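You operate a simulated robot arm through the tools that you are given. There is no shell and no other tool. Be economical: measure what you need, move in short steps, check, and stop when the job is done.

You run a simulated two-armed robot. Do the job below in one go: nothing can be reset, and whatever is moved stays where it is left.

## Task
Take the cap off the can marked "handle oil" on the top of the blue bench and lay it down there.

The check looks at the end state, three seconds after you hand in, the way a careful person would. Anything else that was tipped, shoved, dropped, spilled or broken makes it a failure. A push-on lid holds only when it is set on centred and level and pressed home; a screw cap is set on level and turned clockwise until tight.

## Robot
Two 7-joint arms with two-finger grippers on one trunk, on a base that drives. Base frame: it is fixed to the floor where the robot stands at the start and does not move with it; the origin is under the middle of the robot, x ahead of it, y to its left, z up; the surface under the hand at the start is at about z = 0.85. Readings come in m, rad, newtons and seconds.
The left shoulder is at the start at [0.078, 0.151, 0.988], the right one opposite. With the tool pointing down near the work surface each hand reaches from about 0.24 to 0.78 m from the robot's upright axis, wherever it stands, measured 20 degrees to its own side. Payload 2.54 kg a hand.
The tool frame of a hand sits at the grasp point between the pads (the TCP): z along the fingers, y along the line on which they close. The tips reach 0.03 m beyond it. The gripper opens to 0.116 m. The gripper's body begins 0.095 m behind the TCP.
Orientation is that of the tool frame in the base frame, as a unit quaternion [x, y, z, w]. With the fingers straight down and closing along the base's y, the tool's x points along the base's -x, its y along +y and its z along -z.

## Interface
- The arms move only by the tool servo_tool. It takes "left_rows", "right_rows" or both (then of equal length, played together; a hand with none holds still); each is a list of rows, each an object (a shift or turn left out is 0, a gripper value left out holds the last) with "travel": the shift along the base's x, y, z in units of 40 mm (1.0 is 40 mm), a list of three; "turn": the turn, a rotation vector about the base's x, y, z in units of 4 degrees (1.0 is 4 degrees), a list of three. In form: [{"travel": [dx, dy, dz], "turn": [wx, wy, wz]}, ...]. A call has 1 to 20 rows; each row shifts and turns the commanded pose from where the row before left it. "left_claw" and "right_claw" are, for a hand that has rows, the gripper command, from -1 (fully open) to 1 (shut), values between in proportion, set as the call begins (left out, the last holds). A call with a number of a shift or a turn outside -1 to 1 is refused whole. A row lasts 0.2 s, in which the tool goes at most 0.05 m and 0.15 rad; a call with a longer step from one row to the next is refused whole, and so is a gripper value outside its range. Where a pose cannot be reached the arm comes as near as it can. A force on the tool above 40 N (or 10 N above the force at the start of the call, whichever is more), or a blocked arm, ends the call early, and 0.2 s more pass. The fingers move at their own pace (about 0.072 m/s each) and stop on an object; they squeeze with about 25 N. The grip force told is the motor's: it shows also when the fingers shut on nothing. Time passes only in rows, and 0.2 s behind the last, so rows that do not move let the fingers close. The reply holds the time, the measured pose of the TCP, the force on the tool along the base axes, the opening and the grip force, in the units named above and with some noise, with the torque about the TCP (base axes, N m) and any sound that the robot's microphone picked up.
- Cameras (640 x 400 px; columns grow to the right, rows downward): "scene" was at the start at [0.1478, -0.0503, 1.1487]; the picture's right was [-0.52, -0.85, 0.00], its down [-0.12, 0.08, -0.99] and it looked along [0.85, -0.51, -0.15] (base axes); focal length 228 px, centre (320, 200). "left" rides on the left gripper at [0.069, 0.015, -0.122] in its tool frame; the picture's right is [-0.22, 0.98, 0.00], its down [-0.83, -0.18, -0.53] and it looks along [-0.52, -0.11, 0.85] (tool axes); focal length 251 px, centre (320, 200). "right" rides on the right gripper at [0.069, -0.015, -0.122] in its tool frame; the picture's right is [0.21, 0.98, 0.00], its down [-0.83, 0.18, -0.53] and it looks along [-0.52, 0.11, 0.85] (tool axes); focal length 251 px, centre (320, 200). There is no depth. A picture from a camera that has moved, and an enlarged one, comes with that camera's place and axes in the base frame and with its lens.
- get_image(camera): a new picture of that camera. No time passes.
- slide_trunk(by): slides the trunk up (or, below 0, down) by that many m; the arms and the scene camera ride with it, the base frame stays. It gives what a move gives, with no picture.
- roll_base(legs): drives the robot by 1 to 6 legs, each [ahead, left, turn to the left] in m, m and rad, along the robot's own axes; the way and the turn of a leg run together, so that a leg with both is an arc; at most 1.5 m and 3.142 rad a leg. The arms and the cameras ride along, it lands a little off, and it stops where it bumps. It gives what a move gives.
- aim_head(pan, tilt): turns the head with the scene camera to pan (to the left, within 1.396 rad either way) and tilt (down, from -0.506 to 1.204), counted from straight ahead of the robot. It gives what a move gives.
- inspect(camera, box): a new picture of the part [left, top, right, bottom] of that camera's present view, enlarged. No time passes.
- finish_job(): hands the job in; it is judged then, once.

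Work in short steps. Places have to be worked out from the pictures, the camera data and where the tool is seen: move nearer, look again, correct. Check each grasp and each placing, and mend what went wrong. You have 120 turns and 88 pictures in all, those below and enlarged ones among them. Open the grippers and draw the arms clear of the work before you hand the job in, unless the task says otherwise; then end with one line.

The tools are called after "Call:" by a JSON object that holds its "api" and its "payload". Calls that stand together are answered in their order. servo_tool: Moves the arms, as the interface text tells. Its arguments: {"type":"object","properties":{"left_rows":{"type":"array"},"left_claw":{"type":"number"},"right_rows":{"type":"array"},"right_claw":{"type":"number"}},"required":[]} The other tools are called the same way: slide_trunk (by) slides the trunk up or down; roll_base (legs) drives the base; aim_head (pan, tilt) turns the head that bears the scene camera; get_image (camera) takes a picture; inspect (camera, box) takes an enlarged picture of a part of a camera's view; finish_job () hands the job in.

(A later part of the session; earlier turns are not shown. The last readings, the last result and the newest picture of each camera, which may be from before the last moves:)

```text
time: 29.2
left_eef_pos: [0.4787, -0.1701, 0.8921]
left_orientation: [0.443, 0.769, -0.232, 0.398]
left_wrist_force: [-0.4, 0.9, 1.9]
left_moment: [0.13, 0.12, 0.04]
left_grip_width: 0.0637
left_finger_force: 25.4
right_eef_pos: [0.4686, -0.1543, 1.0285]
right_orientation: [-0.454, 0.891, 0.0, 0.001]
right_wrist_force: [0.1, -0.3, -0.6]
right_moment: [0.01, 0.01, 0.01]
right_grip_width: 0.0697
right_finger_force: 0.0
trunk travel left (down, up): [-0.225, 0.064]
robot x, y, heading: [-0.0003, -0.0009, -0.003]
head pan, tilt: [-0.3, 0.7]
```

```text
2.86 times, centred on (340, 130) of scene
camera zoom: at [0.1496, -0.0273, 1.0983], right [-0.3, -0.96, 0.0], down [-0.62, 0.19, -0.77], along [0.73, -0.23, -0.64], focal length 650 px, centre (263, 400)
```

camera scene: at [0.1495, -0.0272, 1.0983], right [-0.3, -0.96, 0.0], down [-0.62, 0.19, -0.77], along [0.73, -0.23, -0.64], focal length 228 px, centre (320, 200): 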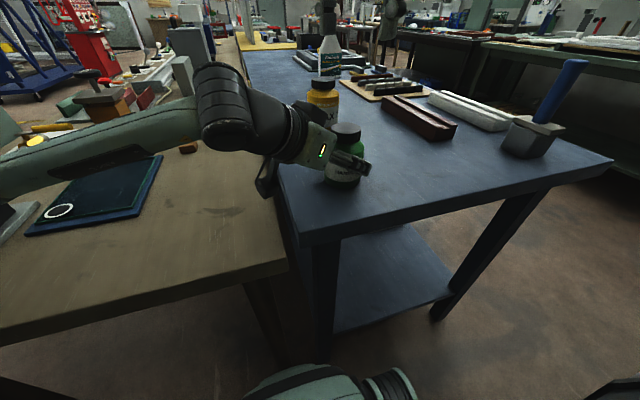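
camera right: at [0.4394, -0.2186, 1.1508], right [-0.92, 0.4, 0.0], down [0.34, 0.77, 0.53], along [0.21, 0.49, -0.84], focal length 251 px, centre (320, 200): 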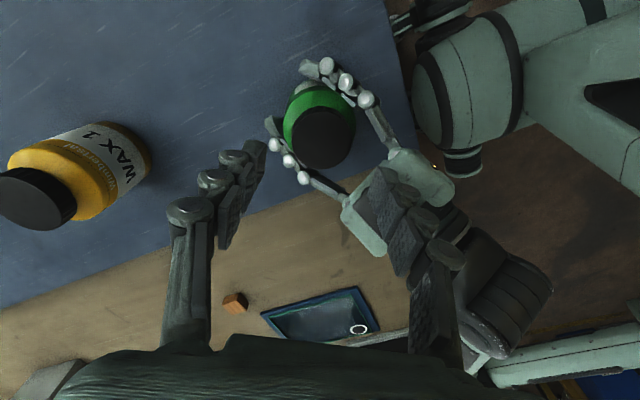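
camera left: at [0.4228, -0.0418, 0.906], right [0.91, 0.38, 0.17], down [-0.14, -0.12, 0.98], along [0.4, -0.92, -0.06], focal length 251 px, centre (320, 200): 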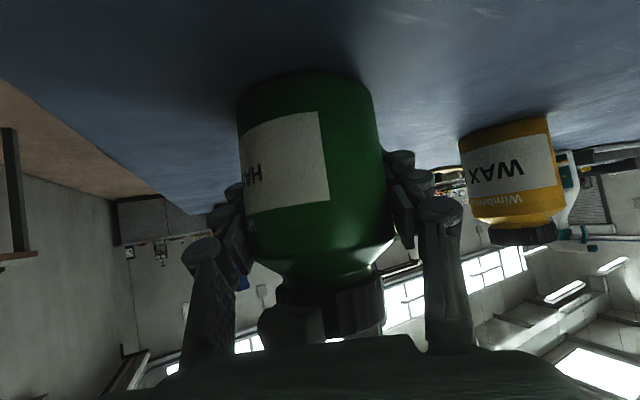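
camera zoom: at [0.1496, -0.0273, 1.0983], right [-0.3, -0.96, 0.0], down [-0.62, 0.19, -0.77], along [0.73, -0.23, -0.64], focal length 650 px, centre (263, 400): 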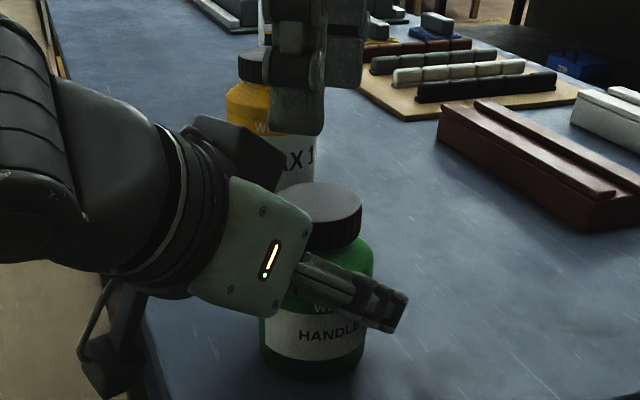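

I'll open the left hand, move it back about 19 mm along its heading and close again. The can stands on its own in the meantime.

Call:
{"api": "servo_tool", "payload": {"left_rows": [{}, {}, {}, {"travel": [-0.08, 0.14, 0]}, {"travel": [-0.08, 0.14, 0]}, {"travel": [-0.08, 0.14, 0]}, {}], "left_claw": -0.7}}

Call:
{"api": "get_image", "payload": {"camera": "left"}}

Call:
{"api": "inspect", "payload": {"camera": "scene", "box": [260, 60, 420, 200]}}

```text
time: 30.8
left_eef_pos: [0.469, -0.1548, 0.8923]
left_orientation: [0.444, 0.768, -0.232, 0.399]
left_wrist_force: [0.0, -0.1, 0.6]
left_moment: [-0.03, 0.01, -0.04]
left_grip_width: 0.0984
left_finger_force: 0.1
right_eef_pos: [0.468, -0.1547, 1.0278]
right_orientation: [-0.453, 0.892, 0.0, -0.001]
right_wrist_force: [0.0, 0.0, -0.5]
right_moment: [0.03, 0.01, 0.02]
right_grip_width: 0.0699
right_finger_force: 0.0
trunk travel left (down, up): [-0.225, 0.064]
robot x, y, heading: [-0.0013, 0.0006, 0.001]
head pan, tilt: [-0.3, 0.7]
```

```text
49 pictures are left
camera left: at [0.4117, -0.0263, 0.9062], right [0.91, 0.38, 0.17], down [-0.14, -0.12, 0.98], along [0.4, -0.92, -0.06], focal length 251 px, centre (320, 200)
```

left: 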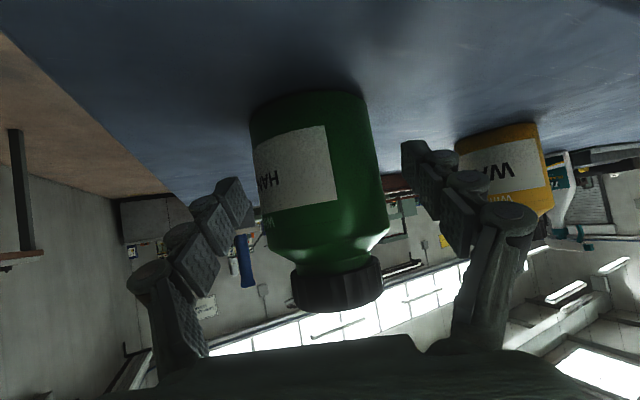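

```text
2.86 times, centred on (340, 130) of scene
camera zoom: at [0.1498, -0.0273, 1.0982], right [-0.3, -0.96, 0.0], down [-0.62, 0.19, -0.76], along [0.73, -0.23, -0.64], focal length 650 px, centre (263, 400)
```

zoom: 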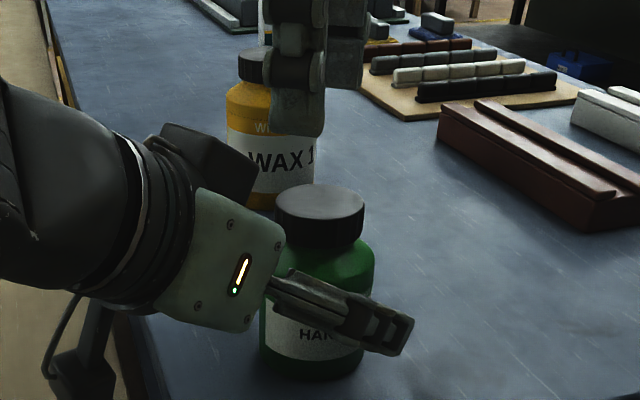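

The can is centred again. I'll close the left hand and rotate the right hand back above the cap.

Call:
{"api": "servo_tool", "payload": {"left_rows": [{}, {}, {}, {}, {}, {}, {}, {}, {}, {}, {}, {}, {}, {}, {}, {}, {}, {}, {}, {}], "left_claw": 1, "right_rows": [{"turn": [0, 0, -1]}, {"turn": [0, 0, -1]}, {"turn": [0, 0, -1]}, {"turn": [0, 0, -1]}, {"turn": [0, 0, -1]}, {"turn": [0, 0, -1]}, {"turn": [0, 0, -1]}, {"turn": [0, 0, -1]}, {"turn": [0, 0, -1]}, {"turn": [0, 0, -1]}, {"turn": [0, 0, -1]}, {"turn": [0, 0, -1]}, {"turn": [0, 0, -1]}, {"turn": [0, 0, -1]}, {"turn": [0, 0, -1]}, {"turn": [0, 0, -1]}, {"turn": [0, 0, -1]}, {"turn": [0, 0, -1]}, {"turn": [0, 0, -1]}, {"turn": [0, 0, -1]}], "right_claw": -0.38}}

Call:
{"api": "servo_tool", "payload": {"right_rows": [{"turn": [0, 0, -1]}, {"turn": [0, 0, -1]}, {"turn": [0, 0, -1]}, {"turn": [0, 0, -1]}, {"turn": [0, 0, -1]}, {"turn": [0, 0, -1]}, {"turn": [0, 0, -1]}, {"turn": [0, 0, -1]}, {"turn": [0, 0, -1]}, {"turn": [0, 0, -1]}, {"turn": [0, 0, -1]}, {"turn": [0, 0, -1]}, {"turn": [0, 0, -1]}, {}]}}

Call:
{"api": "get_image", "payload": {"camera": "right"}}

Call:
{"api": "get_image", "payload": {"camera": "left"}}

```text
time: 35.0
left_eef_pos: [0.4688, -0.1551, 0.8939]
left_orientation: [0.444, 0.768, -0.232, 0.399]
left_wrist_force: [-0.1, 0.5, 2.6]
left_moment: [0.01, -0.13, -0.01]
left_grip_width: 0.0641
left_finger_force: 24.6
right_eef_pos: [0.4685, -0.1536, 1.0282]
right_orientation: [0.226, 0.974, -0.001, 0.001]
right_wrist_force: [-0.6, 0.3, 0.1]
right_moment: [0.01, -0.03, 0.01]
right_grip_width: 0.08
right_finger_force: 0.0
trunk travel left (down, up): [-0.225, 0.064]
robot x, y, heading: [-0.003, 0.001, -0.0]
head pan, tilt: [-0.3, 0.7]
```

```text
time: 38.0
left_eef_pos: [0.4681, -0.1555, 0.8936]
left_orientation: [0.444, 0.768, -0.231, 0.399]
left_wrist_force: [-0.2, -1.0, 2.6]
left_moment: [-0.01, -0.08, 0.0]
left_grip_width: 0.0643
left_finger_force: 25.2
right_eef_pos: [0.4673, -0.1545, 1.027]
right_orientation: [0.63, 0.776, 0.0, 0.0]
right_wrist_force: [-0.5, 0.3, 1.0]
right_moment: [-0.01, -0.04, -0.01]
right_grip_width: 0.0803
right_finger_force: 0.0
trunk travel left (down, up): [-0.225, 0.064]
robot x, y, heading: [-0.0008, 0.0012, -0.002]
head pan, tilt: [-0.3, 0.7]
```

```text
47 pictures are left
camera right: at [0.4382, -0.0902, 1.1501], right [0.91, 0.41, 0.0], down [0.35, -0.77, 0.53], along [0.22, -0.49, -0.85], focal length 251 px, centre (320, 200)
```

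right: 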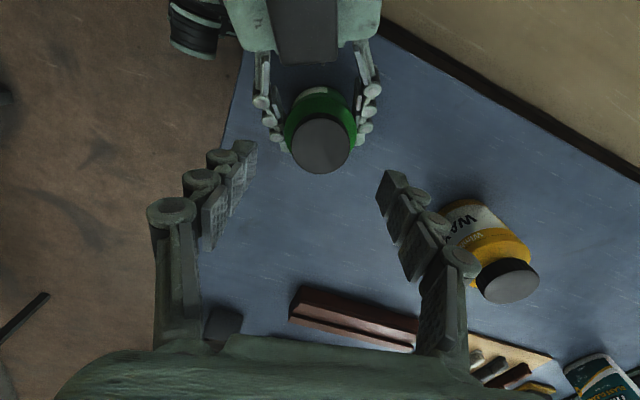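

```text
46 pictures are left
camera left: at [0.4118, -0.0262, 0.9063], right [0.91, 0.38, 0.17], down [-0.14, -0.12, 0.98], along [0.4, -0.92, -0.06], focal length 251 px, centre (320, 200)
```

left: 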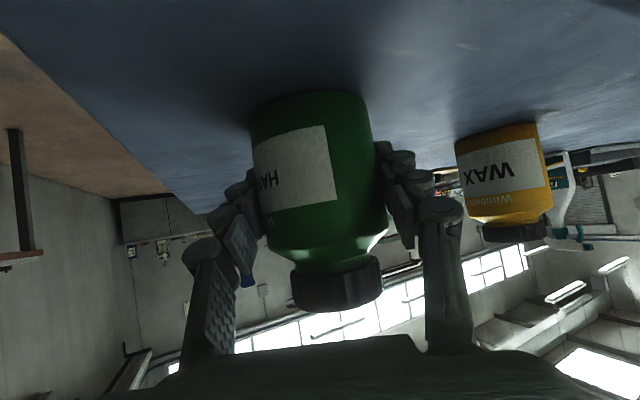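

The cap is centred under the right hand, now at yaw -78°. I'll go down to the grip height and close.

Call:
{"api": "servo_tool", "payload": {"right_rows": [{"travel": [0, 0, -0.5]}, {"travel": [0, 0, -0.5]}, {"travel": [0, 0, -0.3]}, {"travel": [0, 0, -0.25]}, {}]}}

Call:
{"api": "servo_tool", "payload": {"right_rows": [{}, {}, {}, {}], "right_claw": 1}}

Call:
{"api": "get_image", "payload": {"camera": "right"}}

```text
time: 39.2
left_eef_pos: [0.4695, -0.1551, 0.8933]
left_orientation: [0.444, 0.768, -0.232, 0.399]
left_wrist_force: [0.2, -0.3, 2.1]
left_moment: [0.02, -0.07, -0.04]
left_grip_width: 0.0642
left_finger_force: 25.8
right_eef_pos: [0.4689, -0.1545, 0.9657]
right_orientation: [0.63, 0.777, 0.0, 0.0]
right_wrist_force: [0.2, -0.3, 1.9]
right_moment: [-0.05, 0.02, -0.03]
right_grip_width: 0.0798
right_finger_force: 0.1
trunk travel left (down, up): [-0.225, 0.064]
robot x, y, heading: [-0.0002, -0.001, -0.004]
head pan, tilt: [-0.3, 0.7]
```

```text
time: 40.2
left_eef_pos: [0.4691, -0.1553, 0.893]
left_orientation: [0.443, 0.768, -0.232, 0.4]
left_wrist_force: [0.0, 0.2, 2.6]
left_moment: [0.04, -0.06, -0.01]
left_grip_width: 0.0641
left_finger_force: 25.0
right_eef_pos: [0.4685, -0.155, 0.9661]
right_orientation: [0.629, 0.777, 0.0, 0.0]
right_wrist_force: [-0.9, -0.4, 0.2]
right_moment: [0.02, 0.01, -0.06]
right_grip_width: 0.0467
right_finger_force: 25.2
trunk travel left (down, up): [-0.225, 0.064]
robot x, y, heading: [-0.0002, -0.0036, 0.002]
head pan, tilt: [-0.3, 0.7]
```

```text
45 pictures are left
camera right: at [0.4394, -0.0908, 1.0886], right [0.91, 0.41, 0.0], down [0.35, -0.77, 0.53], along [0.22, -0.49, -0.85], focal length 251 px, centre (320, 200)
```

right: 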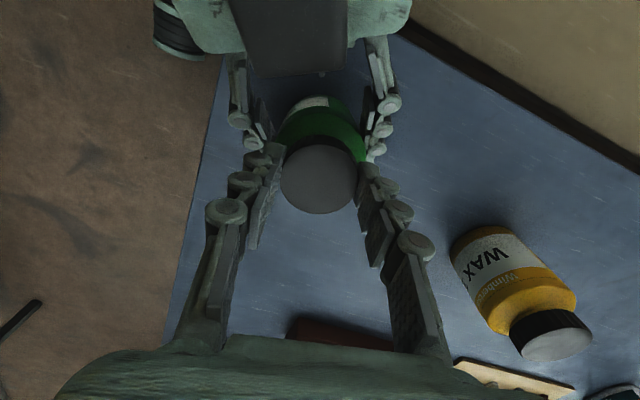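

The grip is good at 46.7 mm with no side force. I'll turn counter-clockwise 60° and check the loads.

Call:
{"api": "servo_tool", "payload": {"right_rows": [{"turn": [0, 0, 1]}, {"turn": [0, 0, 1]}, {"turn": [0, 0, 1]}, {"turn": [0, 0, 1]}, {"turn": [0, 0, 1]}, {"turn": [0, 0, 1]}, {"turn": [0, 0, 1]}, {"turn": [0, 0, 1]}, {"turn": [0, 0, 1]}, {"turn": [0, 0, 1]}, {"turn": [0, 0, 1]}, {"turn": [0, 0, 1]}, {"turn": [0, 0, 1]}, {"turn": [0, 0, 1]}, {"turn": [0, 0, 1]}]}}

Call:
{"api": "get_image", "payload": {"camera": "left"}}

```text
time: 43.4
left_eef_pos: [0.4684, -0.1547, 0.8942]
left_orientation: [0.443, 0.769, -0.231, 0.4]
left_wrist_force: [6.7, 13.6, 0.9]
left_moment: [-0.42, 0.32, 0.09]
left_grip_width: 0.0643
left_finger_force: 25.4
right_eef_pos: [0.4683, -0.1557, 0.9667]
right_orientation: [0.155, 0.988, 0.0, 0.0]
right_wrist_force: [-7.8, -16.2, 7.6]
right_moment: [-0.6, 0.32, -0.07]
right_grip_width: 0.0465
right_finger_force: 24.5
trunk travel left (down, up): [-0.225, 0.064]
robot x, y, heading: [-0.0008, 0.0005, -0.001]
head pan, tilt: [-0.3, 0.7]
```

```text
44 pictures are left
camera left: at [0.4119, -0.026, 0.9065], right [0.91, 0.38, 0.17], down [-0.14, -0.12, 0.98], along [0.4, -0.92, -0.06], focal length 251 px, centre (320, 200)
```

left: 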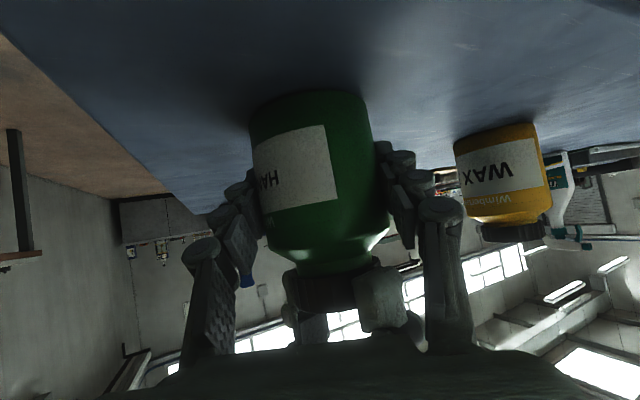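

The body stays still and the cap is pushing the hand up, so the thread is rising. I'll relieve the side force, lift slightly and turn another 60°, staying short of the arm limit.

Call:
{"api": "servo_tool", "payload": {"right_rows": [{"travel": [-0.02, -0.04, 0.015], "turn": [0, 0, 1]}, {"turn": [0, 0, 1]}, {"turn": [0, 0, 1]}, {"turn": [0, 0, 1]}, {"turn": [0, 0, 1]}, {"travel": [0, 0, 0.01], "turn": [0, 0, 1]}, {"turn": [0, 0, 1]}, {"turn": [0, 0, 1]}]}}

Call:
{"api": "inspect", "payload": {"camera": "left", "box": [240, 220, 440, 345]}}

```text
time: 45.2
left_eef_pos: [0.4684, -0.1553, 0.8946]
left_orientation: [0.444, 0.768, -0.231, 0.399]
left_wrist_force: [7.1, 13.0, 3.8]
left_moment: [-0.36, 0.0, 0.01]
left_grip_width: 0.0643
left_finger_force: 24.8
right_eef_pos: [0.4671, -0.1578, 0.9666]
right_orientation: [-0.123, 0.992, -0.001, 0.001]
right_wrist_force: [-4.1, -12.8, 0.9]
right_moment: [-0.38, 0.21, -0.01]
right_grip_width: 0.0464
right_finger_force: 25.2
trunk travel left (down, up): [-0.225, 0.064]
robot x, y, heading: [-0.0015, -0.0004, -0.005]
head pan, tilt: [-0.3, 0.7]
```

```text
3.20 times, centred on (340, 282) of left
camera zoom: at [0.412, -0.026, 0.9064], right [0.91, 0.38, 0.17], down [-0.14, -0.12, 0.98], along [0.4, -0.92, -0.06], focal length 805 px, centre (256, -64)
```

zoom: 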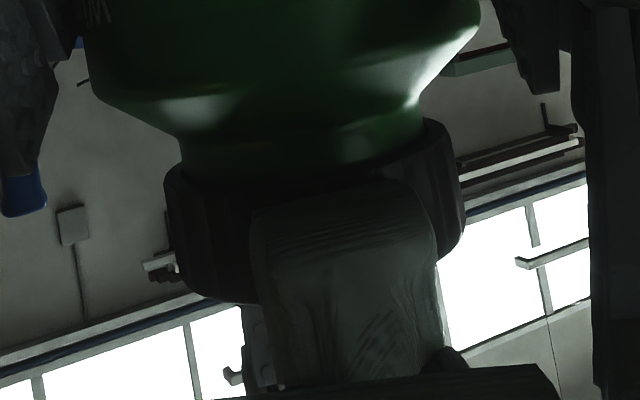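

Call:
{"api": "servo_tool", "payload": {"right_rows": [{"travel": [-0.01, -0.035, 0.01], "turn": [0, 0, 1]}, {"turn": [0, 0, 1]}, {"turn": [0, 0, 1]}, {"turn": [0, 0, 1]}, {"travel": [0, 0, 0.01], "turn": [0, 0, 1]}, {"turn": [0, 0, 1]}, {"turn": [0, 0, 1]}]}}

Call:
{"api": "get_image", "payload": {"camera": "left"}}

```text
time: 46.8
left_eef_pos: [0.4683, -0.1547, 0.893]
left_orientation: [0.444, 0.768, -0.232, 0.399]
left_wrist_force: [-2.3, 14.6, 6.1]
left_moment: [-0.17, -0.28, 0.0]
left_grip_width: 0.0642
left_finger_force: 24.4
right_eef_pos: [0.4681, -0.1578, 0.9683]
right_orientation: [-0.359, 0.933, -0.001, 0.0]
right_wrist_force: [5.3, -12.8, 0.7]
right_moment: [-0.42, -0.14, -0.06]
right_grip_width: 0.0462
right_finger_force: 25.0
trunk travel left (down, up): [-0.225, 0.064]
robot x, y, heading: [-0.0041, 0.0002, 0.001]
head pan, tilt: [-0.3, 0.7]
```

```text
42 pictures are left
camera left: at [0.4113, -0.0262, 0.9065], right [0.91, 0.38, 0.17], down [-0.14, -0.12, 0.98], along [0.4, -0.92, -0.06], focal length 251 px, centre (320, 200)
```

left: 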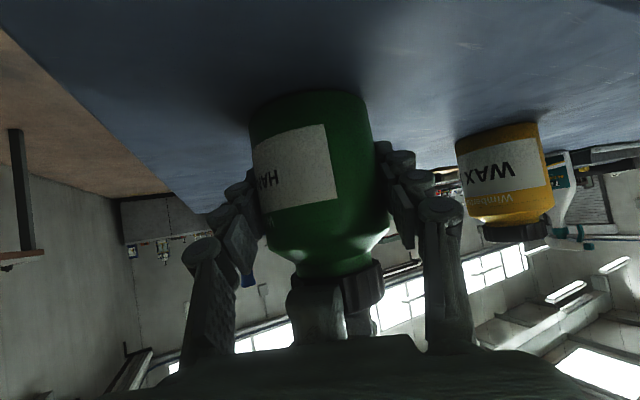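

That makes about 225° in total. I'll test with a gentle 3 mm lift and see whether the force grows.

Call:
{"api": "servo_tool", "payload": {"right_rows": [{"travel": [0, -0.03, 0.04]}, {"travel": [0, 0, 0.04]}, {}]}}

```text
time: 47.6
left_eef_pos: [0.4683, -0.1562, 0.8952]
left_orientation: [0.444, 0.767, -0.233, 0.401]
left_wrist_force: [-6.5, 0.8, 16.6]
left_moment: [-0.12, 0.02, -0.03]
left_grip_width: 0.0642
left_finger_force: 25.5
right_eef_pos: [0.4669, -0.1596, 0.9701]
right_orientation: [-0.358, 0.934, 0.0, -0.001]
right_wrist_force: [6.5, -1.1, -18.3]
right_moment: [-0.07, -0.42, 0.02]
right_grip_width: 0.0465
right_finger_force: 24.9
trunk travel left (down, up): [-0.225, 0.064]
robot x, y, heading: [0.001, 0.002, -0.001]
head pan, tilt: [-0.3, 0.7]
```

It is still engaged, with an 18 N pull. I'll ease back, release, rotate the hand back and take another bite.

Call:
{"api": "servo_tool", "payload": {"right_rows": [{"travel": [0, 0, -0.06]}, {}]}}

Call:
{"api": "servo_tool", "payload": {"right_rows": [{}, {}, {"travel": [0, 0, 0.3]}, {"travel": [0, 0, 0.6]}, {"travel": [0, 0, 0.6]}, {"turn": [0, 0, -1]}, {"turn": [0, 0, -1]}, {"turn": [0, 0, -1]}, {"turn": [0, 0, -1]}, {"turn": [0, 0, -1]}, {"turn": [0, 0, -1]}, {"turn": [0, 0, -1]}, {"turn": [0, 0, -1]}, {"turn": [0, 0, -1]}, {"turn": [0, 0, -1]}, {"turn": [0, 0, -1]}, {"turn": [0, 0, -1]}, {"turn": [0, 0, -1]}, {"turn": [0, 0, -1]}, {"turn": [0, 0, -1]}], "right_claw": -0.3}}

Call:
{"api": "servo_tool", "payload": {"right_rows": [{"turn": [0, 0, -1]}, {"turn": [0, 0, -1]}, {"turn": [0, 0, -1]}, {"turn": [0, 0, -1]}, {"turn": [0, 0, -1]}, {"turn": [0, 0, -1]}, {"turn": [0, 0, -1]}, {"turn": [0, 0, -1]}, {"turn": [0, 0, -1]}, {"turn": [0, 0, -1]}, {"turn": [0, 0, -1]}, {"turn": [0, 0, -1]}, {"turn": [0, 0, -1]}, {"turn": [0, 0, -1]}, {"turn": [0, 0, -1]}, {}]}}

Call:
{"api": "get_image", "payload": {"camera": "right"}}

Call:
{"api": "get_image", "payload": {"camera": "left"}}

```text
time: 48.2
left_eef_pos: [0.467, -0.1556, 0.8924]
left_orientation: [0.443, 0.768, -0.232, 0.399]
left_wrist_force: [-4.7, -2.5, 13.4]
left_moment: [0.02, -0.16, 0.05]
left_grip_width: 0.0641
left_finger_force: 24.9
right_eef_pos: [0.4672, -0.1578, 0.9701]
right_orientation: [-0.358, 0.934, 0.001, 0.0]
right_wrist_force: [3.8, 2.9, -15.5]
right_moment: [0.16, -0.12, 0.0]
right_grip_width: 0.0464
right_finger_force: 24.9
trunk travel left (down, up): [-0.225, 0.064]
robot x, y, heading: [0.0007, -0.0012, -0.002]
head pan, tilt: [-0.3, 0.7]
```

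```text
time: 52.4
left_eef_pos: [0.4692, -0.1556, 0.8932]
left_orientation: [0.443, 0.769, -0.231, 0.399]
left_wrist_force: [-0.3, 0.8, 1.1]
left_moment: [0.13, 0.01, 0.0]
left_grip_width: 0.0643
left_finger_force: 24.8
right_eef_pos: [0.4676, -0.159, 1.0299]
right_orientation: [0.157, 0.988, -0.001, -0.001]
right_wrist_force: [-0.5, 0.0, 0.5]
right_moment: [-0.01, -0.05, 0.03]
right_grip_width: 0.0754
right_finger_force: 0.1
trunk travel left (down, up): [-0.225, 0.064]
robot x, y, heading: [-0.0007, -0.0004, -0.001]
head pan, tilt: [-0.3, 0.7]
```

```text
time: 55.8
left_eef_pos: [0.4684, -0.1556, 0.8941]
left_orientation: [0.443, 0.769, -0.231, 0.399]
left_wrist_force: [-0.2, -0.4, 0.3]
left_moment: [0.01, 0.03, 0.02]
left_grip_width: 0.0643
left_finger_force: 25.3
right_eef_pos: [0.4663, -0.1585, 1.0293]
right_orientation: [0.63, 0.777, 0.0, 0.0]
right_wrist_force: [-0.8, -0.4, -0.4]
right_moment: [0.01, 0.03, 0.01]
right_grip_width: 0.0754
right_finger_force: 0.0
trunk travel left (down, up): [-0.225, 0.064]
robot x, y, heading: [-0.0023, -0.0011, 0.006]
head pan, tilt: [-0.3, 0.7]
```

```text
41 pictures are left
camera right: at [0.4372, -0.0946, 1.1517], right [0.91, 0.41, 0.0], down [0.35, -0.77, 0.53], along [0.22, -0.49, -0.85], focal length 251 px, centre (320, 200)
```

right: 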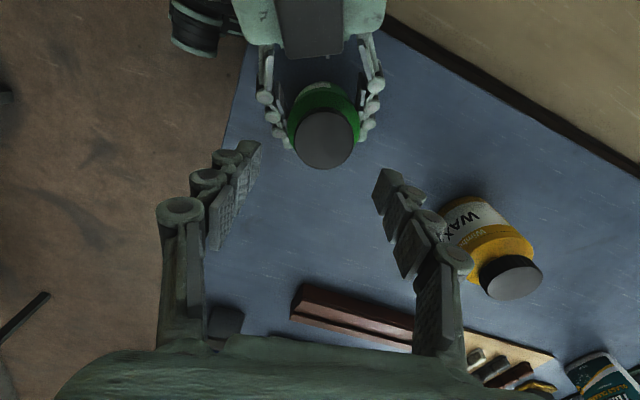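

```text
40 pictures are left
camera left: at [0.4119, -0.0263, 0.9061], right [0.91, 0.38, 0.17], down [-0.14, -0.12, 0.98], along [0.4, -0.92, -0.06], focal length 251 px, centre (320, 200)
```

left: 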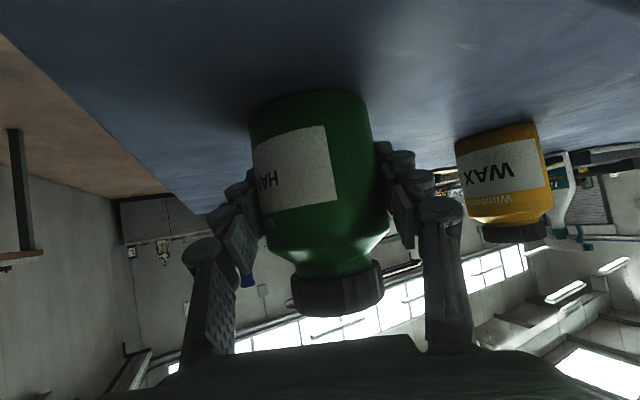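

The cap has visibly risen by about 2 mm. I'll re-centre the right hand by about 4 mm in +y, go down and grip again.

Call:
{"api": "servo_tool", "payload": {"right_rows": [{"travel": [0.04, 0.1, -0.5]}, {"travel": [0, 0, -0.5]}, {"travel": [0, 0, -0.3]}, {"travel": [0, 0, -0.22]}, {}]}}

Call:
{"api": "servo_tool", "payload": {"right_rows": [{}, {}, {}, {}], "right_claw": 1}}

Call:
{"api": "servo_tool", "payload": {"right_rows": [{"turn": [0, 0, 1]}, {"turn": [0, 0, 1]}, {"turn": [0, 0, 1]}, {"turn": [0, 0, 1]}, {"turn": [0, 0, 1]}, {"turn": [0, 0, 1]}, {"travel": [0, 0, 0.01], "turn": [0, 0, 1]}, {"turn": [0, 0, 1]}, {"turn": [0, 0, 1]}, {"turn": [0, 0, 1]}, {"turn": [0, 0, 1]}, {"turn": [0, 0, 1]}, {"turn": [0, 0, 1]}, {"turn": [0, 0, 1]}, {"travel": [0, 0, 0.01], "turn": [0, 0, 1]}]}}

```text
time: 57.0
left_eef_pos: [0.4691, -0.1546, 0.8934]
left_orientation: [0.443, 0.768, -0.232, 0.399]
left_wrist_force: [0.5, -0.1, 0.7]
left_moment: [0.03, 0.0, 0.0]
left_grip_width: 0.0642
left_finger_force: 25.1
right_eef_pos: [0.467, -0.1552, 0.9682]
right_orientation: [0.629, 0.777, 0.0, 0.0]
right_wrist_force: [-0.5, 0.5, 0.4]
right_moment: [-0.03, 0.0, 0.0]
right_grip_width: 0.0752
right_finger_force: 0.0
trunk travel left (down, up): [-0.225, 0.064]
robot x, y, heading: [-0.0004, -0.0042, -0.003]
head pan, tilt: [-0.3, 0.7]
```

```text
time: 58.0
left_eef_pos: [0.4687, -0.1553, 0.8934]
left_orientation: [0.443, 0.769, -0.231, 0.399]
left_wrist_force: [-6.8, -0.1, -0.2]
left_moment: [0.01, -0.31, -0.01]
left_grip_width: 0.0643
left_finger_force: 25.0
right_eef_pos: [0.4682, -0.1548, 0.9689]
right_orientation: [0.629, 0.778, 0.001, 0.0]
right_wrist_force: [7.5, 0.2, 0.2]
right_moment: [-0.02, -0.24, 0.02]
right_grip_width: 0.0475
right_finger_force: 25.4
trunk travel left (down, up): [-0.225, 0.064]
robot x, y, heading: [0.0018, 0.0005, -0.002]
head pan, tilt: [-0.3, 0.7]
```

```text
time: 61.2
left_eef_pos: [0.469, -0.1548, 0.8923]
left_orientation: [0.443, 0.769, -0.231, 0.399]
left_wrist_force: [4.8, 2.2, 0.0]
left_moment: [-0.15, 0.3, 0.05]
left_grip_width: 0.0642
left_finger_force: 24.7
right_eef_pos: [0.4685, -0.1549, 0.968]
right_orientation: [0.156, 0.988, 0.0, 0.0]
right_wrist_force: [-5.1, -2.6, -1.0]
right_moment: [-0.05, 0.15, -0.03]
right_grip_width: 0.0476
right_finger_force: 25.1
trunk travel left (down, up): [-0.225, 0.064]
robot x, y, heading: [0.0018, -0.0008, 0.004]
head pan, tilt: [-0.3, 0.7]
```

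Loads are low, so I'll turn the other 60°.

Call:
{"api": "servo_tool", "payload": {"right_rows": [{"turn": [0, 0, 1]}, {"turn": [0, 0, 1]}, {"turn": [0, 0, 1]}, {"turn": [0, 0, 1]}, {"turn": [0, 0, 1]}, {"turn": [0, 0, 1]}, {"travel": [0, 0, 0.01], "turn": [0, 0, 1]}, {"turn": [0, 0, 1]}, {"turn": [0, 0, 1]}, {"turn": [0, 0, 1]}, {"turn": [0, 0, 1]}, {"turn": [0, 0, 1]}, {"turn": [0, 0, 1]}, {"turn": [0, 0, 1]}, {"travel": [0, 0, 0.01], "turn": [0, 0, 1]}]}}

Call:
{"api": "servo_tool", "payload": {"right_rows": [{"travel": [0, 0, 0.04]}, {"travel": [0, 0, 0.04]}, {}]}}

Call:
{"api": "get_image", "payload": {"camera": "left"}}

```text
time: 64.4
left_eef_pos: [0.4692, -0.1554, 0.8927]
left_orientation: [0.442, 0.769, -0.231, 0.4]
left_wrist_force: [5.7, 12.2, 1.4]
left_moment: [-0.53, 0.25, 0.1]
left_grip_width: 0.0642
left_finger_force: 24.8
right_eef_pos: [0.4693, -0.1564, 0.969]
right_orientation: [-0.358, 0.934, -0.001, -0.001]
right_wrist_force: [-6.3, -10.8, -2.0]
right_moment: [-0.29, 0.14, -0.09]
right_grip_width: 0.0475
right_finger_force: 25.1
trunk travel left (down, up): [-0.225, 0.064]
robot x, y, heading: [-0.0012, -0.0022, -0.003]
head pan, tilt: [-0.3, 0.7]
```

```text
time: 65.2
left_eef_pos: [0.4688, -0.1557, 0.8942]
left_orientation: [0.444, 0.768, -0.232, 0.399]
left_wrist_force: [3.6, 10.2, 5.4]
left_moment: [-0.66, 0.21, 0.0]
left_grip_width: 0.0645
left_finger_force: 25.0
right_eef_pos: [0.4693, -0.1537, 0.9734]
right_orientation: [-0.359, 0.933, 0.0, 0.0]
right_wrist_force: [-3.3, -11.0, -7.7]
right_moment: [-0.17, 0.08, -0.01]
right_grip_width: 0.0476
right_finger_force: 25.0
trunk travel left (down, up): [-0.225, 0.064]
robot x, y, heading: [-0.0008, -0.0027, 0.0]
head pan, tilt: [-0.3, 0.7]
```

```text
39 pictures are left
camera left: at [0.4119, -0.0264, 0.9063], right [0.91, 0.38, 0.17], down [-0.14, -0.12, 0.98], along [0.4, -0.92, -0.06], focal length 251 px, centre (320, 200)
```

left: 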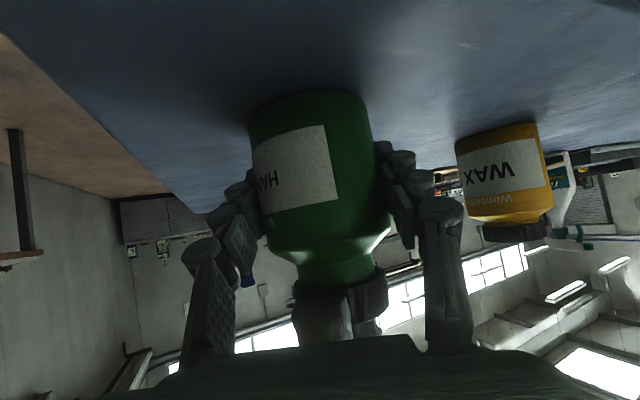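

The lift met only 8 N, and the neck now shows under the cap. I'll lift a little more to see if it is free.

Call:
{"api": "servo_tool", "payload": {"right_rows": [{"travel": [0, -0.03, 0.05]}, {"travel": [0, 0, 0.05]}, {}]}}

Call:
{"api": "get_image", "payload": {"camera": "left"}}

```text
time: 66.0
left_eef_pos: [0.4682, -0.1555, 0.8946]
left_orientation: [0.443, 0.768, -0.232, 0.4]
left_wrist_force: [4.7, 3.5, 4.5]
left_moment: [-0.01, -0.03, -0.06]
left_grip_width: 0.0642
left_finger_force: 25.5
right_eef_pos: [0.4711, -0.1546, 0.9784]
right_orientation: [-0.358, 0.934, 0.001, 0.001]
right_wrist_force: [-1.9, -2.6, -0.3]
right_moment: [-0.08, 0.06, 0.0]
right_grip_width: 0.0475
right_finger_force: 25.4
trunk travel left (down, up): [-0.225, 0.064]
robot x, y, heading: [0.0019, -0.0005, 0.001]
head pan, tilt: [-0.3, 0.7]
```

```text
38 pictures are left
camera left: at [0.4118, -0.0264, 0.9062], right [0.91, 0.38, 0.17], down [-0.14, -0.12, 0.98], along [0.4, -0.92, -0.06], focal length 251 px, centre (320, 200)
```

left: 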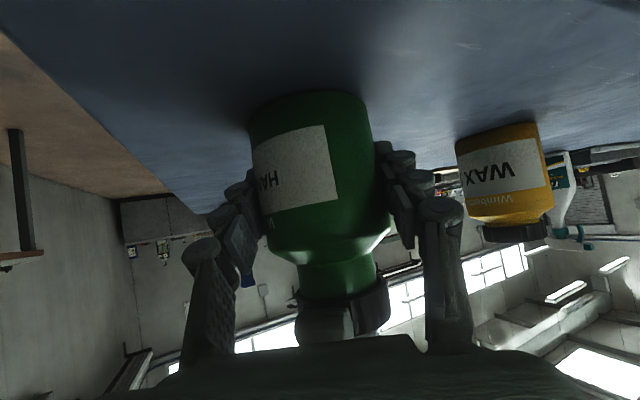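

The cap is free, with the force back near zero and the neck exposed. I'll lift it clear.

Call:
{"api": "servo_tool", "payload": {"right_rows": [{"travel": [0, 0, 0.2]}, {"travel": [0, 0, 0.4]}, {"travel": [0, 0, 0.6]}, {"travel": [0, 0, 0.8]}, {"travel": [0, 0, 0.6]}, {}]}}

Call:
{"api": "get_image", "payload": {"camera": "scene"}}

Call:
{"api": "get_image", "payload": {"camera": "right"}}

```text
time: 67.4
left_eef_pos: [0.4686, -0.1551, 0.8923]
left_orientation: [0.444, 0.768, -0.231, 0.399]
left_wrist_force: [-1.4, -0.7, 2.6]
left_moment: [0.1, 0.07, 0.0]
left_grip_width: 0.0643
left_finger_force: 25.0
right_eef_pos: [0.4691, -0.1559, 1.0818]
right_orientation: [-0.358, 0.934, -0.001, 0.0]
right_wrist_force: [-0.2, 0.0, -1.0]
right_moment: [0.02, 0.0, -0.03]
right_grip_width: 0.0475
right_finger_force: 25.0
trunk travel left (down, up): [-0.225, 0.064]
robot x, y, heading: [-0.0004, -0.0034, -0.001]
head pan, tilt: [-0.3, 0.7]
```

```text
37 pictures are left
camera scene: at [0.1494, -0.0274, 1.0983], right [-0.3, -0.96, 0.0], down [-0.61, 0.19, -0.77], along [0.73, -0.23, -0.64], focal length 228 px, centre (320, 200)
```

scene: 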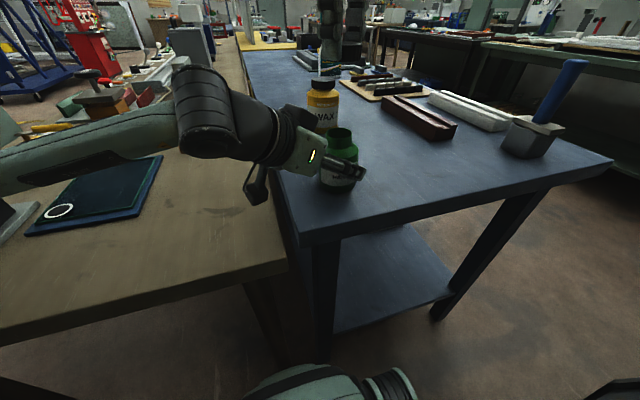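

```text
36 pictures are left
camera right: at [0.427, -0.2125, 1.2034], right [-0.81, 0.58, 0.0], down [0.49, 0.69, 0.53], along [0.31, 0.43, -0.85], focal length 251 px, centre (320, 200)
```

right: 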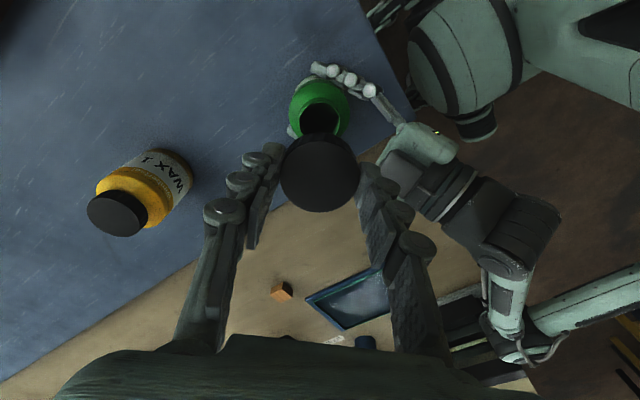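

The cap is off and in the right hand, and the can is upright. I'll carry the cap to the free area of the blue bench around (0.52, -0.34), turning back to yaw 0 on the way.

Call:
{"api": "servo_tool", "payload": {"right_rows": [{"travel": [0.12, -0.46, 0], "turn": [0, 0, -1]}, {"travel": [0.12, -0.46, 0], "turn": [0, 0, -1]}, {"travel": [0.12, -0.46, 0], "turn": [0, 0, -1]}, {"travel": [0.12, -0.46, 0], "turn": [0, 0, -1]}, {"travel": [0.12, -0.46, 0], "turn": [0, 0, -1]}, {"travel": [0.12, -0.46, 0], "turn": [0, 0, -1]}, {"travel": [0.12, -0.46, 0], "turn": [0, 0, -1]}, {"travel": [0.12, -0.46, 0], "turn": [0, 0, -1]}, {"travel": [0.12, -0.46, 0], "turn": [0, 0, -1]}, {"travel": [0.12, -0.46, 0], "turn": [0, 0, -1]}, {"travel": [0, 0, -0.8]}, {"travel": [0, 0, -0.8]}, {"travel": [0, 0, -0.8]}, {"travel": [0, 0, -0.8]}, {}]}}

Call:
{"api": "get_image", "payload": {"camera": "scene"}}

Call:
{"api": "get_image", "payload": {"camera": "right"}}

```text
time: 70.6
left_eef_pos: [0.468, -0.1546, 0.8936]
left_orientation: [0.443, 0.769, -0.231, 0.399]
left_wrist_force: [-1.4, 0.5, 0.1]
left_moment: [0.1, 0.0, 0.0]
left_grip_width: 0.0641
left_finger_force: 24.9
right_eef_pos: [0.5177, -0.3389, 0.9517]
right_orientation: [-0.017, 1.0, 0.0, -0.001]
right_wrist_force: [-0.5, -0.3, -0.8]
right_moment: [-0.03, -0.01, 0.0]
right_grip_width: 0.0476
right_finger_force: 24.6
trunk travel left (down, up): [-0.225, 0.064]
robot x, y, heading: [0.0004, -0.0028, 0.007]
head pan, tilt: [-0.3, 0.7]
```

```text
35 pictures are left
camera scene: at [0.1497, -0.0273, 1.0983], right [-0.3, -0.96, 0.0], down [-0.62, 0.19, -0.76], along [0.73, -0.23, -0.64], focal length 228 px, centre (320, 200)
```

scene: 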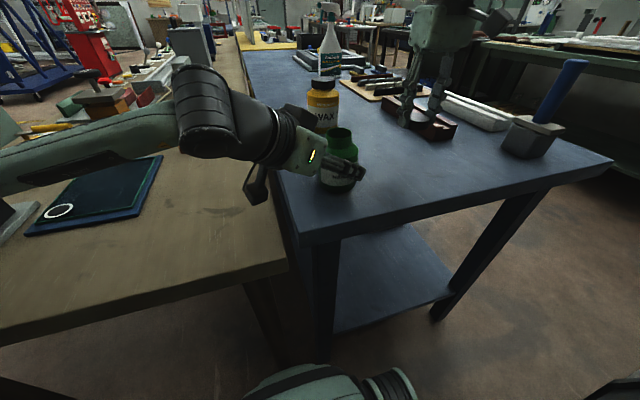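

```text
34 pictures are left
camera right: at [0.4476, -0.3561, 1.0737], right [-0.25, 0.97, 0.0], down [0.82, 0.21, 0.53], along [0.52, 0.13, -0.85], focal length 251 px, centre (320, 200)
```

right: 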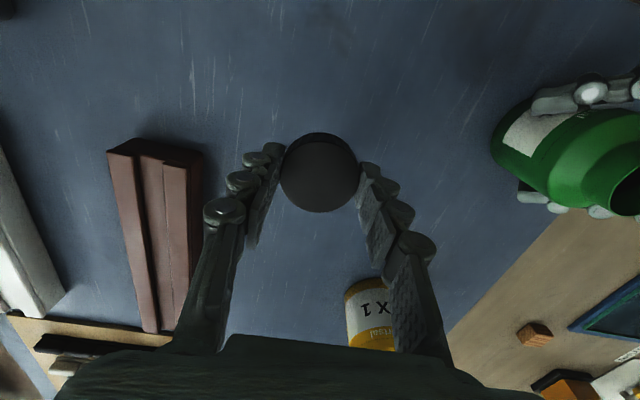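

The spot below is clear. I'll go down to just above contact, then in 2 mm steps.

Call:
{"api": "servo_tool", "payload": {"right_rows": [{"travel": [0, 0, -0.5]}, {"travel": [0, 0, -0.5]}, {"travel": [0, 0, -0.3]}, {}]}}

Call:
{"api": "servo_tool", "payload": {"right_rows": [{"travel": [0, 0, -0.05]}, {"travel": [0, 0, -0.05]}, {"travel": [0, 0, -0.05]}, {}]}}

Call:
{"api": "inspect", "payload": {"camera": "scene", "box": [360, 50, 500, 170]}}

```text
time: 71.6
left_eef_pos: [0.468, -0.1551, 0.893]
left_orientation: [0.443, 0.768, -0.232, 0.399]
left_wrist_force: [-0.4, -0.8, -0.2]
left_moment: [0.09, 0.01, 0.01]
left_grip_width: 0.0641
left_finger_force: 25.7
right_eef_pos: [0.516, -0.3401, 0.902]
right_orientation: [-0.018, 1.0, 0.0, 0.001]
right_wrist_force: [0.6, 1.4, 0.3]
right_moment: [0.02, 0.0, -0.02]
right_grip_width: 0.0477
right_finger_force: 24.3
trunk travel left (down, up): [-0.225, 0.064]
robot x, y, heading: [0.003, 0.0014, 0.0]
head pan, tilt: [-0.3, 0.7]
```

```text
time: 72.6
left_eef_pos: [0.4692, -0.1554, 0.8929]
left_orientation: [0.443, 0.769, -0.231, 0.399]
left_wrist_force: [0.6, -0.3, 0.2]
left_moment: [0.06, 0.03, -0.02]
left_grip_width: 0.0642
left_finger_force: 25.2
right_eef_pos: [0.5175, -0.339, 0.8947]
right_orientation: [-0.017, 1.0, 0.0, -0.001]
right_wrist_force: [0.0, 0.0, 0.9]
right_moment: [-0.01, 0.01, -0.01]
right_grip_width: 0.0476
right_finger_force: 25.2
trunk travel left (down, up): [-0.225, 0.064]
robot x, y, heading: [-0.0024, -0.0019, -0.003]
head pan, tilt: [-0.3, 0.7]
```

```text
3.33 times, centred on (430, 110) of scene
camera zoom: at [0.1498, -0.0273, 1.0982], right [-0.3, -0.96, 0.0], down [-0.62, 0.19, -0.76], along [0.73, -0.23, -0.64], focal length 758 px, centre (-47, 500)
```

zoom: 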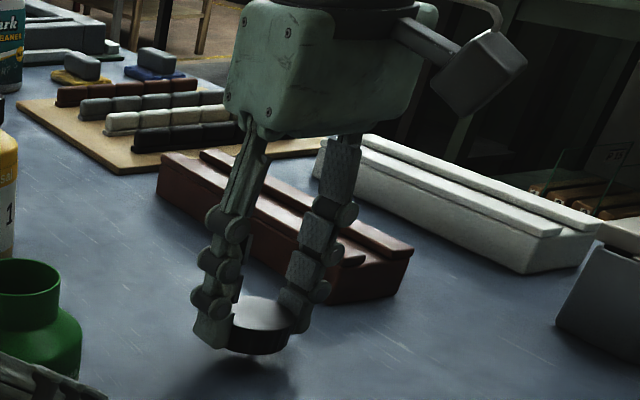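

It is still a few mm above the bench, so I'll keep going down in small steps until the force shows.

Call:
{"api": "servo_tool", "payload": {"right_rows": [{"travel": [0, 0, -0.05]}, {"travel": [0, 0, -0.05]}, {"travel": [0, 0, -0.04]}, {}]}}

Call:
{"api": "inspect", "payload": {"camera": "scene", "box": [360, 50, 500, 170]}}

```text
time: 73.6
left_eef_pos: [0.4687, -0.1561, 0.893]
left_orientation: [0.442, 0.769, -0.231, 0.4]
left_wrist_force: [-0.1, -0.1, 0.2]
left_moment: [0.03, 0.04, 0.0]
left_grip_width: 0.0642
left_finger_force: 25.2
right_eef_pos: [0.5168, -0.3407, 0.8899]
right_orientation: [-0.018, 1.0, 0.0, 0.0]
right_wrist_force: [-0.2, 0.5, 0.7]
right_moment: [-0.03, 0.03, -0.02]
right_grip_width: 0.0474
right_finger_force: 24.8
trunk travel left (down, up): [-0.225, 0.064]
robot x, y, heading: [-0.0031, -0.0003, -0.005]
head pan, tilt: [-0.3, 0.7]
```

```text
3.33 times, centred on (430, 110) of scene
camera zoom: at [0.1498, -0.0274, 1.0982], right [-0.3, -0.96, 0.0], down [-0.62, 0.19, -0.76], along [0.73, -0.23, -0.64], focal length 758 px, centre (-47, 500)
```

zoom: 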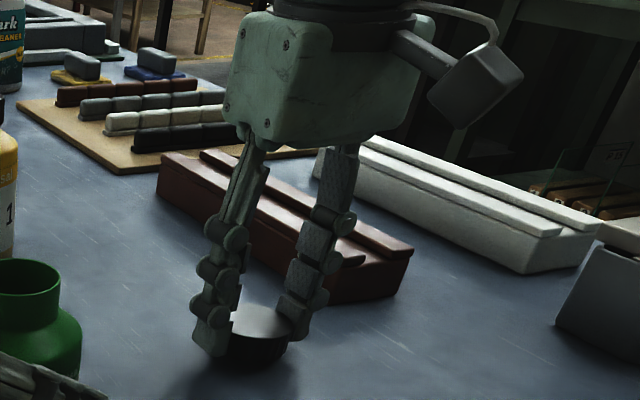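

Call:
{"api": "servo_tool", "payload": {"right_rows": [{"travel": [0, 0, -0.04]}, {"travel": [0, 0, -0.04]}, {}]}}

Call:
{"api": "inspect", "payload": {"camera": "scene", "box": [360, 50, 500, 170]}}

```text
time: 74.4
left_eef_pos: [0.4682, -0.155, 0.8922]
left_orientation: [0.443, 0.768, -0.232, 0.4]
left_wrist_force: [1.1, 0.2, 0.0]
left_moment: [0.04, 0.04, 0.01]
left_grip_width: 0.0642
left_finger_force: 25.0
right_eef_pos: [0.5161, -0.339, 0.8863]
right_orientation: [-0.017, 1.0, 0.0, 0.001]
right_wrist_force: [-0.3, 0.0, -0.5]
right_moment: [0.0, 0.01, -0.02]
right_grip_width: 0.0476
right_finger_force: 24.8
trunk travel left (down, up): [-0.225, 0.064]
robot x, y, heading: [0.0016, -0.0024, 0.003]
head pan, tilt: [-0.3, 0.7]
```

```text
3.33 times, centred on (430, 110) of scene
camera zoom: at [0.1498, -0.0273, 1.0982], right [-0.3, -0.96, 0.0], down [-0.62, 0.19, -0.76], along [0.73, -0.23, -0.64], focal length 758 px, centre (-47, 500)
```

zoom: 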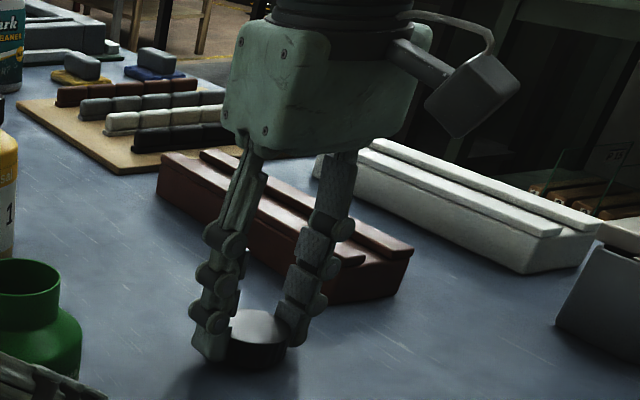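

Nearly touching now. I'll do a few more 1 mm steps.

Call:
{"api": "servo_tool", "payload": {"right_rows": [{"travel": [0, 0, -0.03]}, {"travel": [0, 0, -0.03]}, {}]}}

Call:
{"api": "servo_tool", "payload": {"right_rows": [{"travel": [0, 0, -0.03]}, {}]}}

```text
time: 75.2
left_eef_pos: [0.4688, -0.1548, 0.8938]
left_orientation: [0.442, 0.769, -0.231, 0.4]
left_wrist_force: [0.5, -0.3, 0.8]
left_moment: [0.04, 0.02, 0.01]
left_grip_width: 0.0644
left_finger_force: 24.5
right_eef_pos: [0.5168, -0.3396, 0.8838]
right_orientation: [-0.018, 1.0, -0.001, 0.0]
right_wrist_force: [0.4, -0.2, 0.1]
right_moment: [0.0, 0.01, -0.01]
right_grip_width: 0.0475
right_finger_force: 24.8
trunk travel left (down, up): [-0.225, 0.064]
robot x, y, heading: [-0.0028, -0.0011, 0.001]
head pan, tilt: [-0.3, 0.7]
```

```text
time: 75.8
left_eef_pos: [0.4681, -0.1553, 0.8936]
left_orientation: [0.443, 0.768, -0.231, 0.4]
left_wrist_force: [0.1, -0.5, -0.6]
left_moment: [0.04, -0.01, 0.01]
left_grip_width: 0.0642
left_finger_force: 25.1
right_eef_pos: [0.5171, -0.339, 0.8828]
right_orientation: [-0.017, 1.0, 0.0, 0.0]
right_wrist_force: [1.2, 0.0, -0.7]
right_moment: [-0.03, 0.03, 0.0]
right_grip_width: 0.0476
right_finger_force: 24.5
trunk travel left (down, up): [-0.225, 0.064]
robot x, y, heading: [-0.0014, 0.0033, 0.005]
head pan, tilt: [-0.3, 0.7]
```

Call:
{"api": "servo_tool", "payload": {"right_rows": [{"travel": [0, 0, -0.03]}, {"travel": [0, 0, -0.03]}, {}]}}

Call:
{"api": "inspect", "payload": {"camera": "scene", "box": [380, 100, 450, 150]}}

```text
time: 76.6
left_eef_pos: [0.4687, -0.156, 0.8926]
left_orientation: [0.443, 0.768, -0.232, 0.4]
left_wrist_force: [0.2, 0.4, 0.8]
left_moment: [0.01, 0.02, 0.02]
left_grip_width: 0.0643
left_finger_force: 24.9
right_eef_pos: [0.5167, -0.34, 0.8821]
right_orientation: [-0.018, 1.0, 0.0, 0.002]
right_wrist_force: [-0.1, -0.7, 10.9]
right_moment: [-0.02, 0.21, 0.03]
right_grip_width: 0.0477
right_finger_force: 25.5
trunk travel left (down, up): [-0.225, 0.064]
robot x, y, heading: [-0.0027, -0.0016, -0.0]
head pan, tilt: [-0.3, 0.7]
```

```text
8.00 times, centred on (415, 125) of scene
camera zoom: at [0.1492, -0.027, 1.0985], right [-0.3, -0.96, 0.0], down [-0.61, 0.19, -0.77], along [0.73, -0.23, -0.64], focal length 1820 px, centre (-440, 800)
```

zoom: 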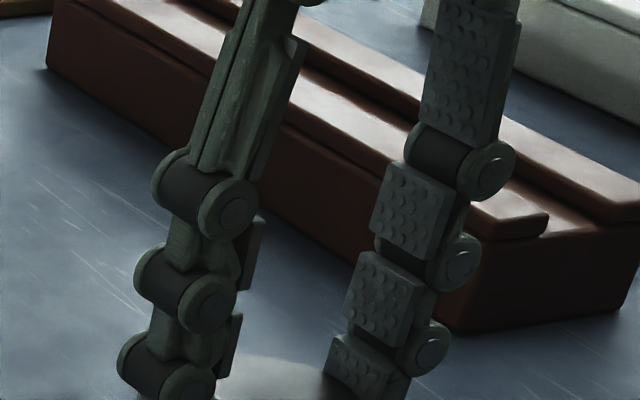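

Contact at 11 N, so the cap is on the bench. I'll open the right hand modestly and raise it.

Call:
{"api": "servo_tool", "payload": {"right_rows": [{"travel": [0, 0, 0.02]}, {}, {}, {}, {"travel": [0, 0, 0.3]}, {"travel": [0, 0, 0.6]}, {"travel": [0, 0, 0.9]}, {"travel": [0, 0, 0.9]}, {"travel": [0, 0, 0.9]}, {}], "right_claw": -0.3}}

Call:
{"api": "get_image", "payload": {"camera": "right"}}

Call:
{"api": "get_image", "payload": {"camera": "scene"}}

```text
time: 78.8
left_eef_pos: [0.4684, -0.1548, 0.8933]
left_orientation: [0.443, 0.769, -0.232, 0.399]
left_wrist_force: [0.7, -0.1, -0.1]
left_moment: [0.01, 0.03, -0.01]
left_grip_width: 0.0643
left_finger_force: 24.7
right_eef_pos: [0.5182, -0.3403, 1.0257]
right_orientation: [-0.017, 1.0, -0.001, 0.0]
right_wrist_force: [0.4, 0.6, -0.8]
right_moment: [0.0, -0.02, 0.03]
right_grip_width: 0.0755
right_finger_force: 0.1
trunk travel left (down, up): [-0.225, 0.064]
robot x, y, heading: [0.0014, 0.0016, 0.0]
head pan, tilt: [-0.3, 0.7]
```

```text
29 pictures are left
camera right: at [0.449, -0.3575, 1.148], right [-0.25, 0.97, 0.0], down [0.82, 0.21, 0.53], along [0.52, 0.13, -0.85], focal length 251 px, centre (320, 200)
```

right: 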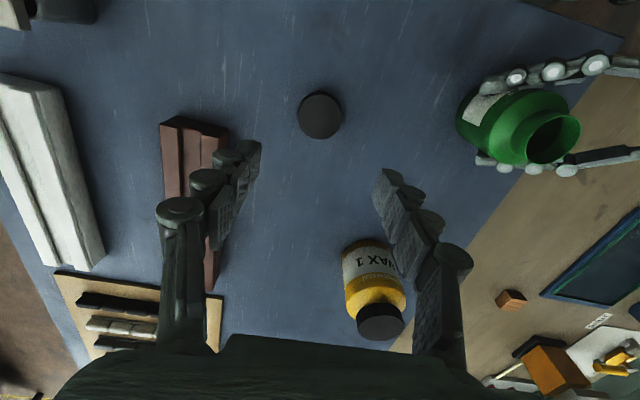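

```text
28 pictures are left
camera scene: at [0.1498, -0.0274, 1.0982], right [-0.3, -0.96, 0.0], down [-0.62, 0.19, -0.76], along [0.73, -0.23, -0.64], focal length 228 px, centre (320, 200)
```

scene: 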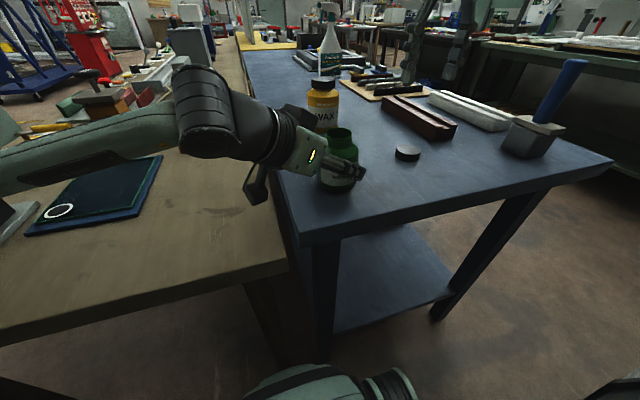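

The cap lies flat on the bench. Now I'll open the left hand and withdraw it along its approach line, raising the right hand further as well.

Call:
{"api": "servo_tool", "payload": {"left_rows": [{}, {}, {}, {"travel": [-0.1, 0.18, 0.145]}, {"travel": [-0.205, 0.355, 0.287]}, {"travel": [-0.205, 0.355, 0.287]}, {"travel": [-0.205, 0.355, 0.287]}, {"travel": [-0.205, 0.355, 0.287]}, {"travel": [-0.205, 0.355, 0.287]}, {"travel": [-0.205, 0.355, 0.287]}, {"travel": [-0.205, 0.355, 0.287]}, {"travel": [0, 0.2, 0.6]}, {"travel": [0, 0.2, 0.6]}, {}], "left_claw": -0.8, "right_rows": [{"travel": [-0.3, -0.1, 0.4]}, {"travel": [-0.3, -0.1, 0.4]}, {"travel": [-0.3, -0.1, 0.4]}, {"travel": [-0.3, -0.1, 0.4]}, {}, {}, {}, {}, {}, {}, {}, {}, {}, {}]}}

Call:
{"api": "get_image", "payload": {"camera": "scene"}}

Call:
{"api": "get_image", "payload": {"camera": "right"}}

```text
time: 81.8
left_eef_pos: [0.4063, -0.0321, 1.0284]
left_orientation: [0.443, 0.768, -0.231, 0.4]
left_wrist_force: [0.2, 0.6, -0.1]
left_moment: [0.0, -0.03, -0.06]
left_grip_width: 0.1044
left_finger_force: 0.0
right_eef_pos: [0.4691, -0.3552, 1.0911]
right_orientation: [-0.018, 1.0, 0.0, 0.001]
right_wrist_force: [0.4, 0.0, -0.9]
right_moment: [0.0, -0.02, -0.02]
right_grip_width: 0.0753
right_finger_force: 0.0
trunk travel left (down, up): [-0.225, 0.064]
robot x, y, heading: [-0.0029, 0.0003, 0.002]
head pan, tilt: [-0.3, 0.7]
```

```text
27 pictures are left
camera scene: at [0.1498, -0.0273, 1.0982], right [-0.3, -0.96, 0.0], down [-0.62, 0.19, -0.76], along [0.73, -0.23, -0.64], focal length 228 px, centre (320, 200)
```

scene: 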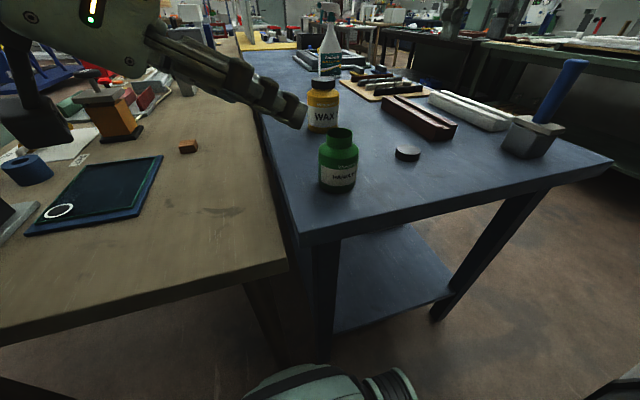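

```text
26 pictures are left
camera right: at [0.4006, -0.3731, 1.2122], right [-0.25, 0.97, 0.0], down [0.82, 0.21, 0.53], along [0.52, 0.13, -0.85], focal length 251 px, centre (320, 200)
```

right: 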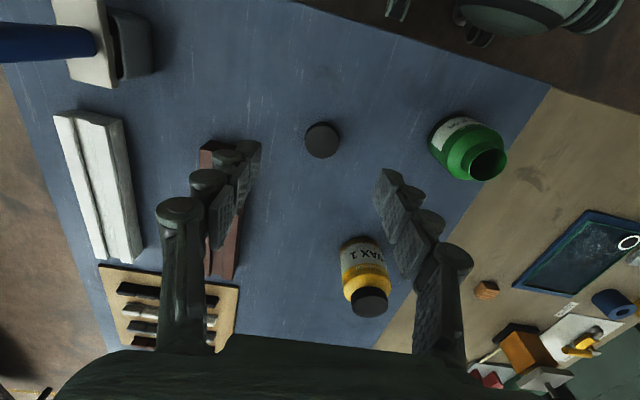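

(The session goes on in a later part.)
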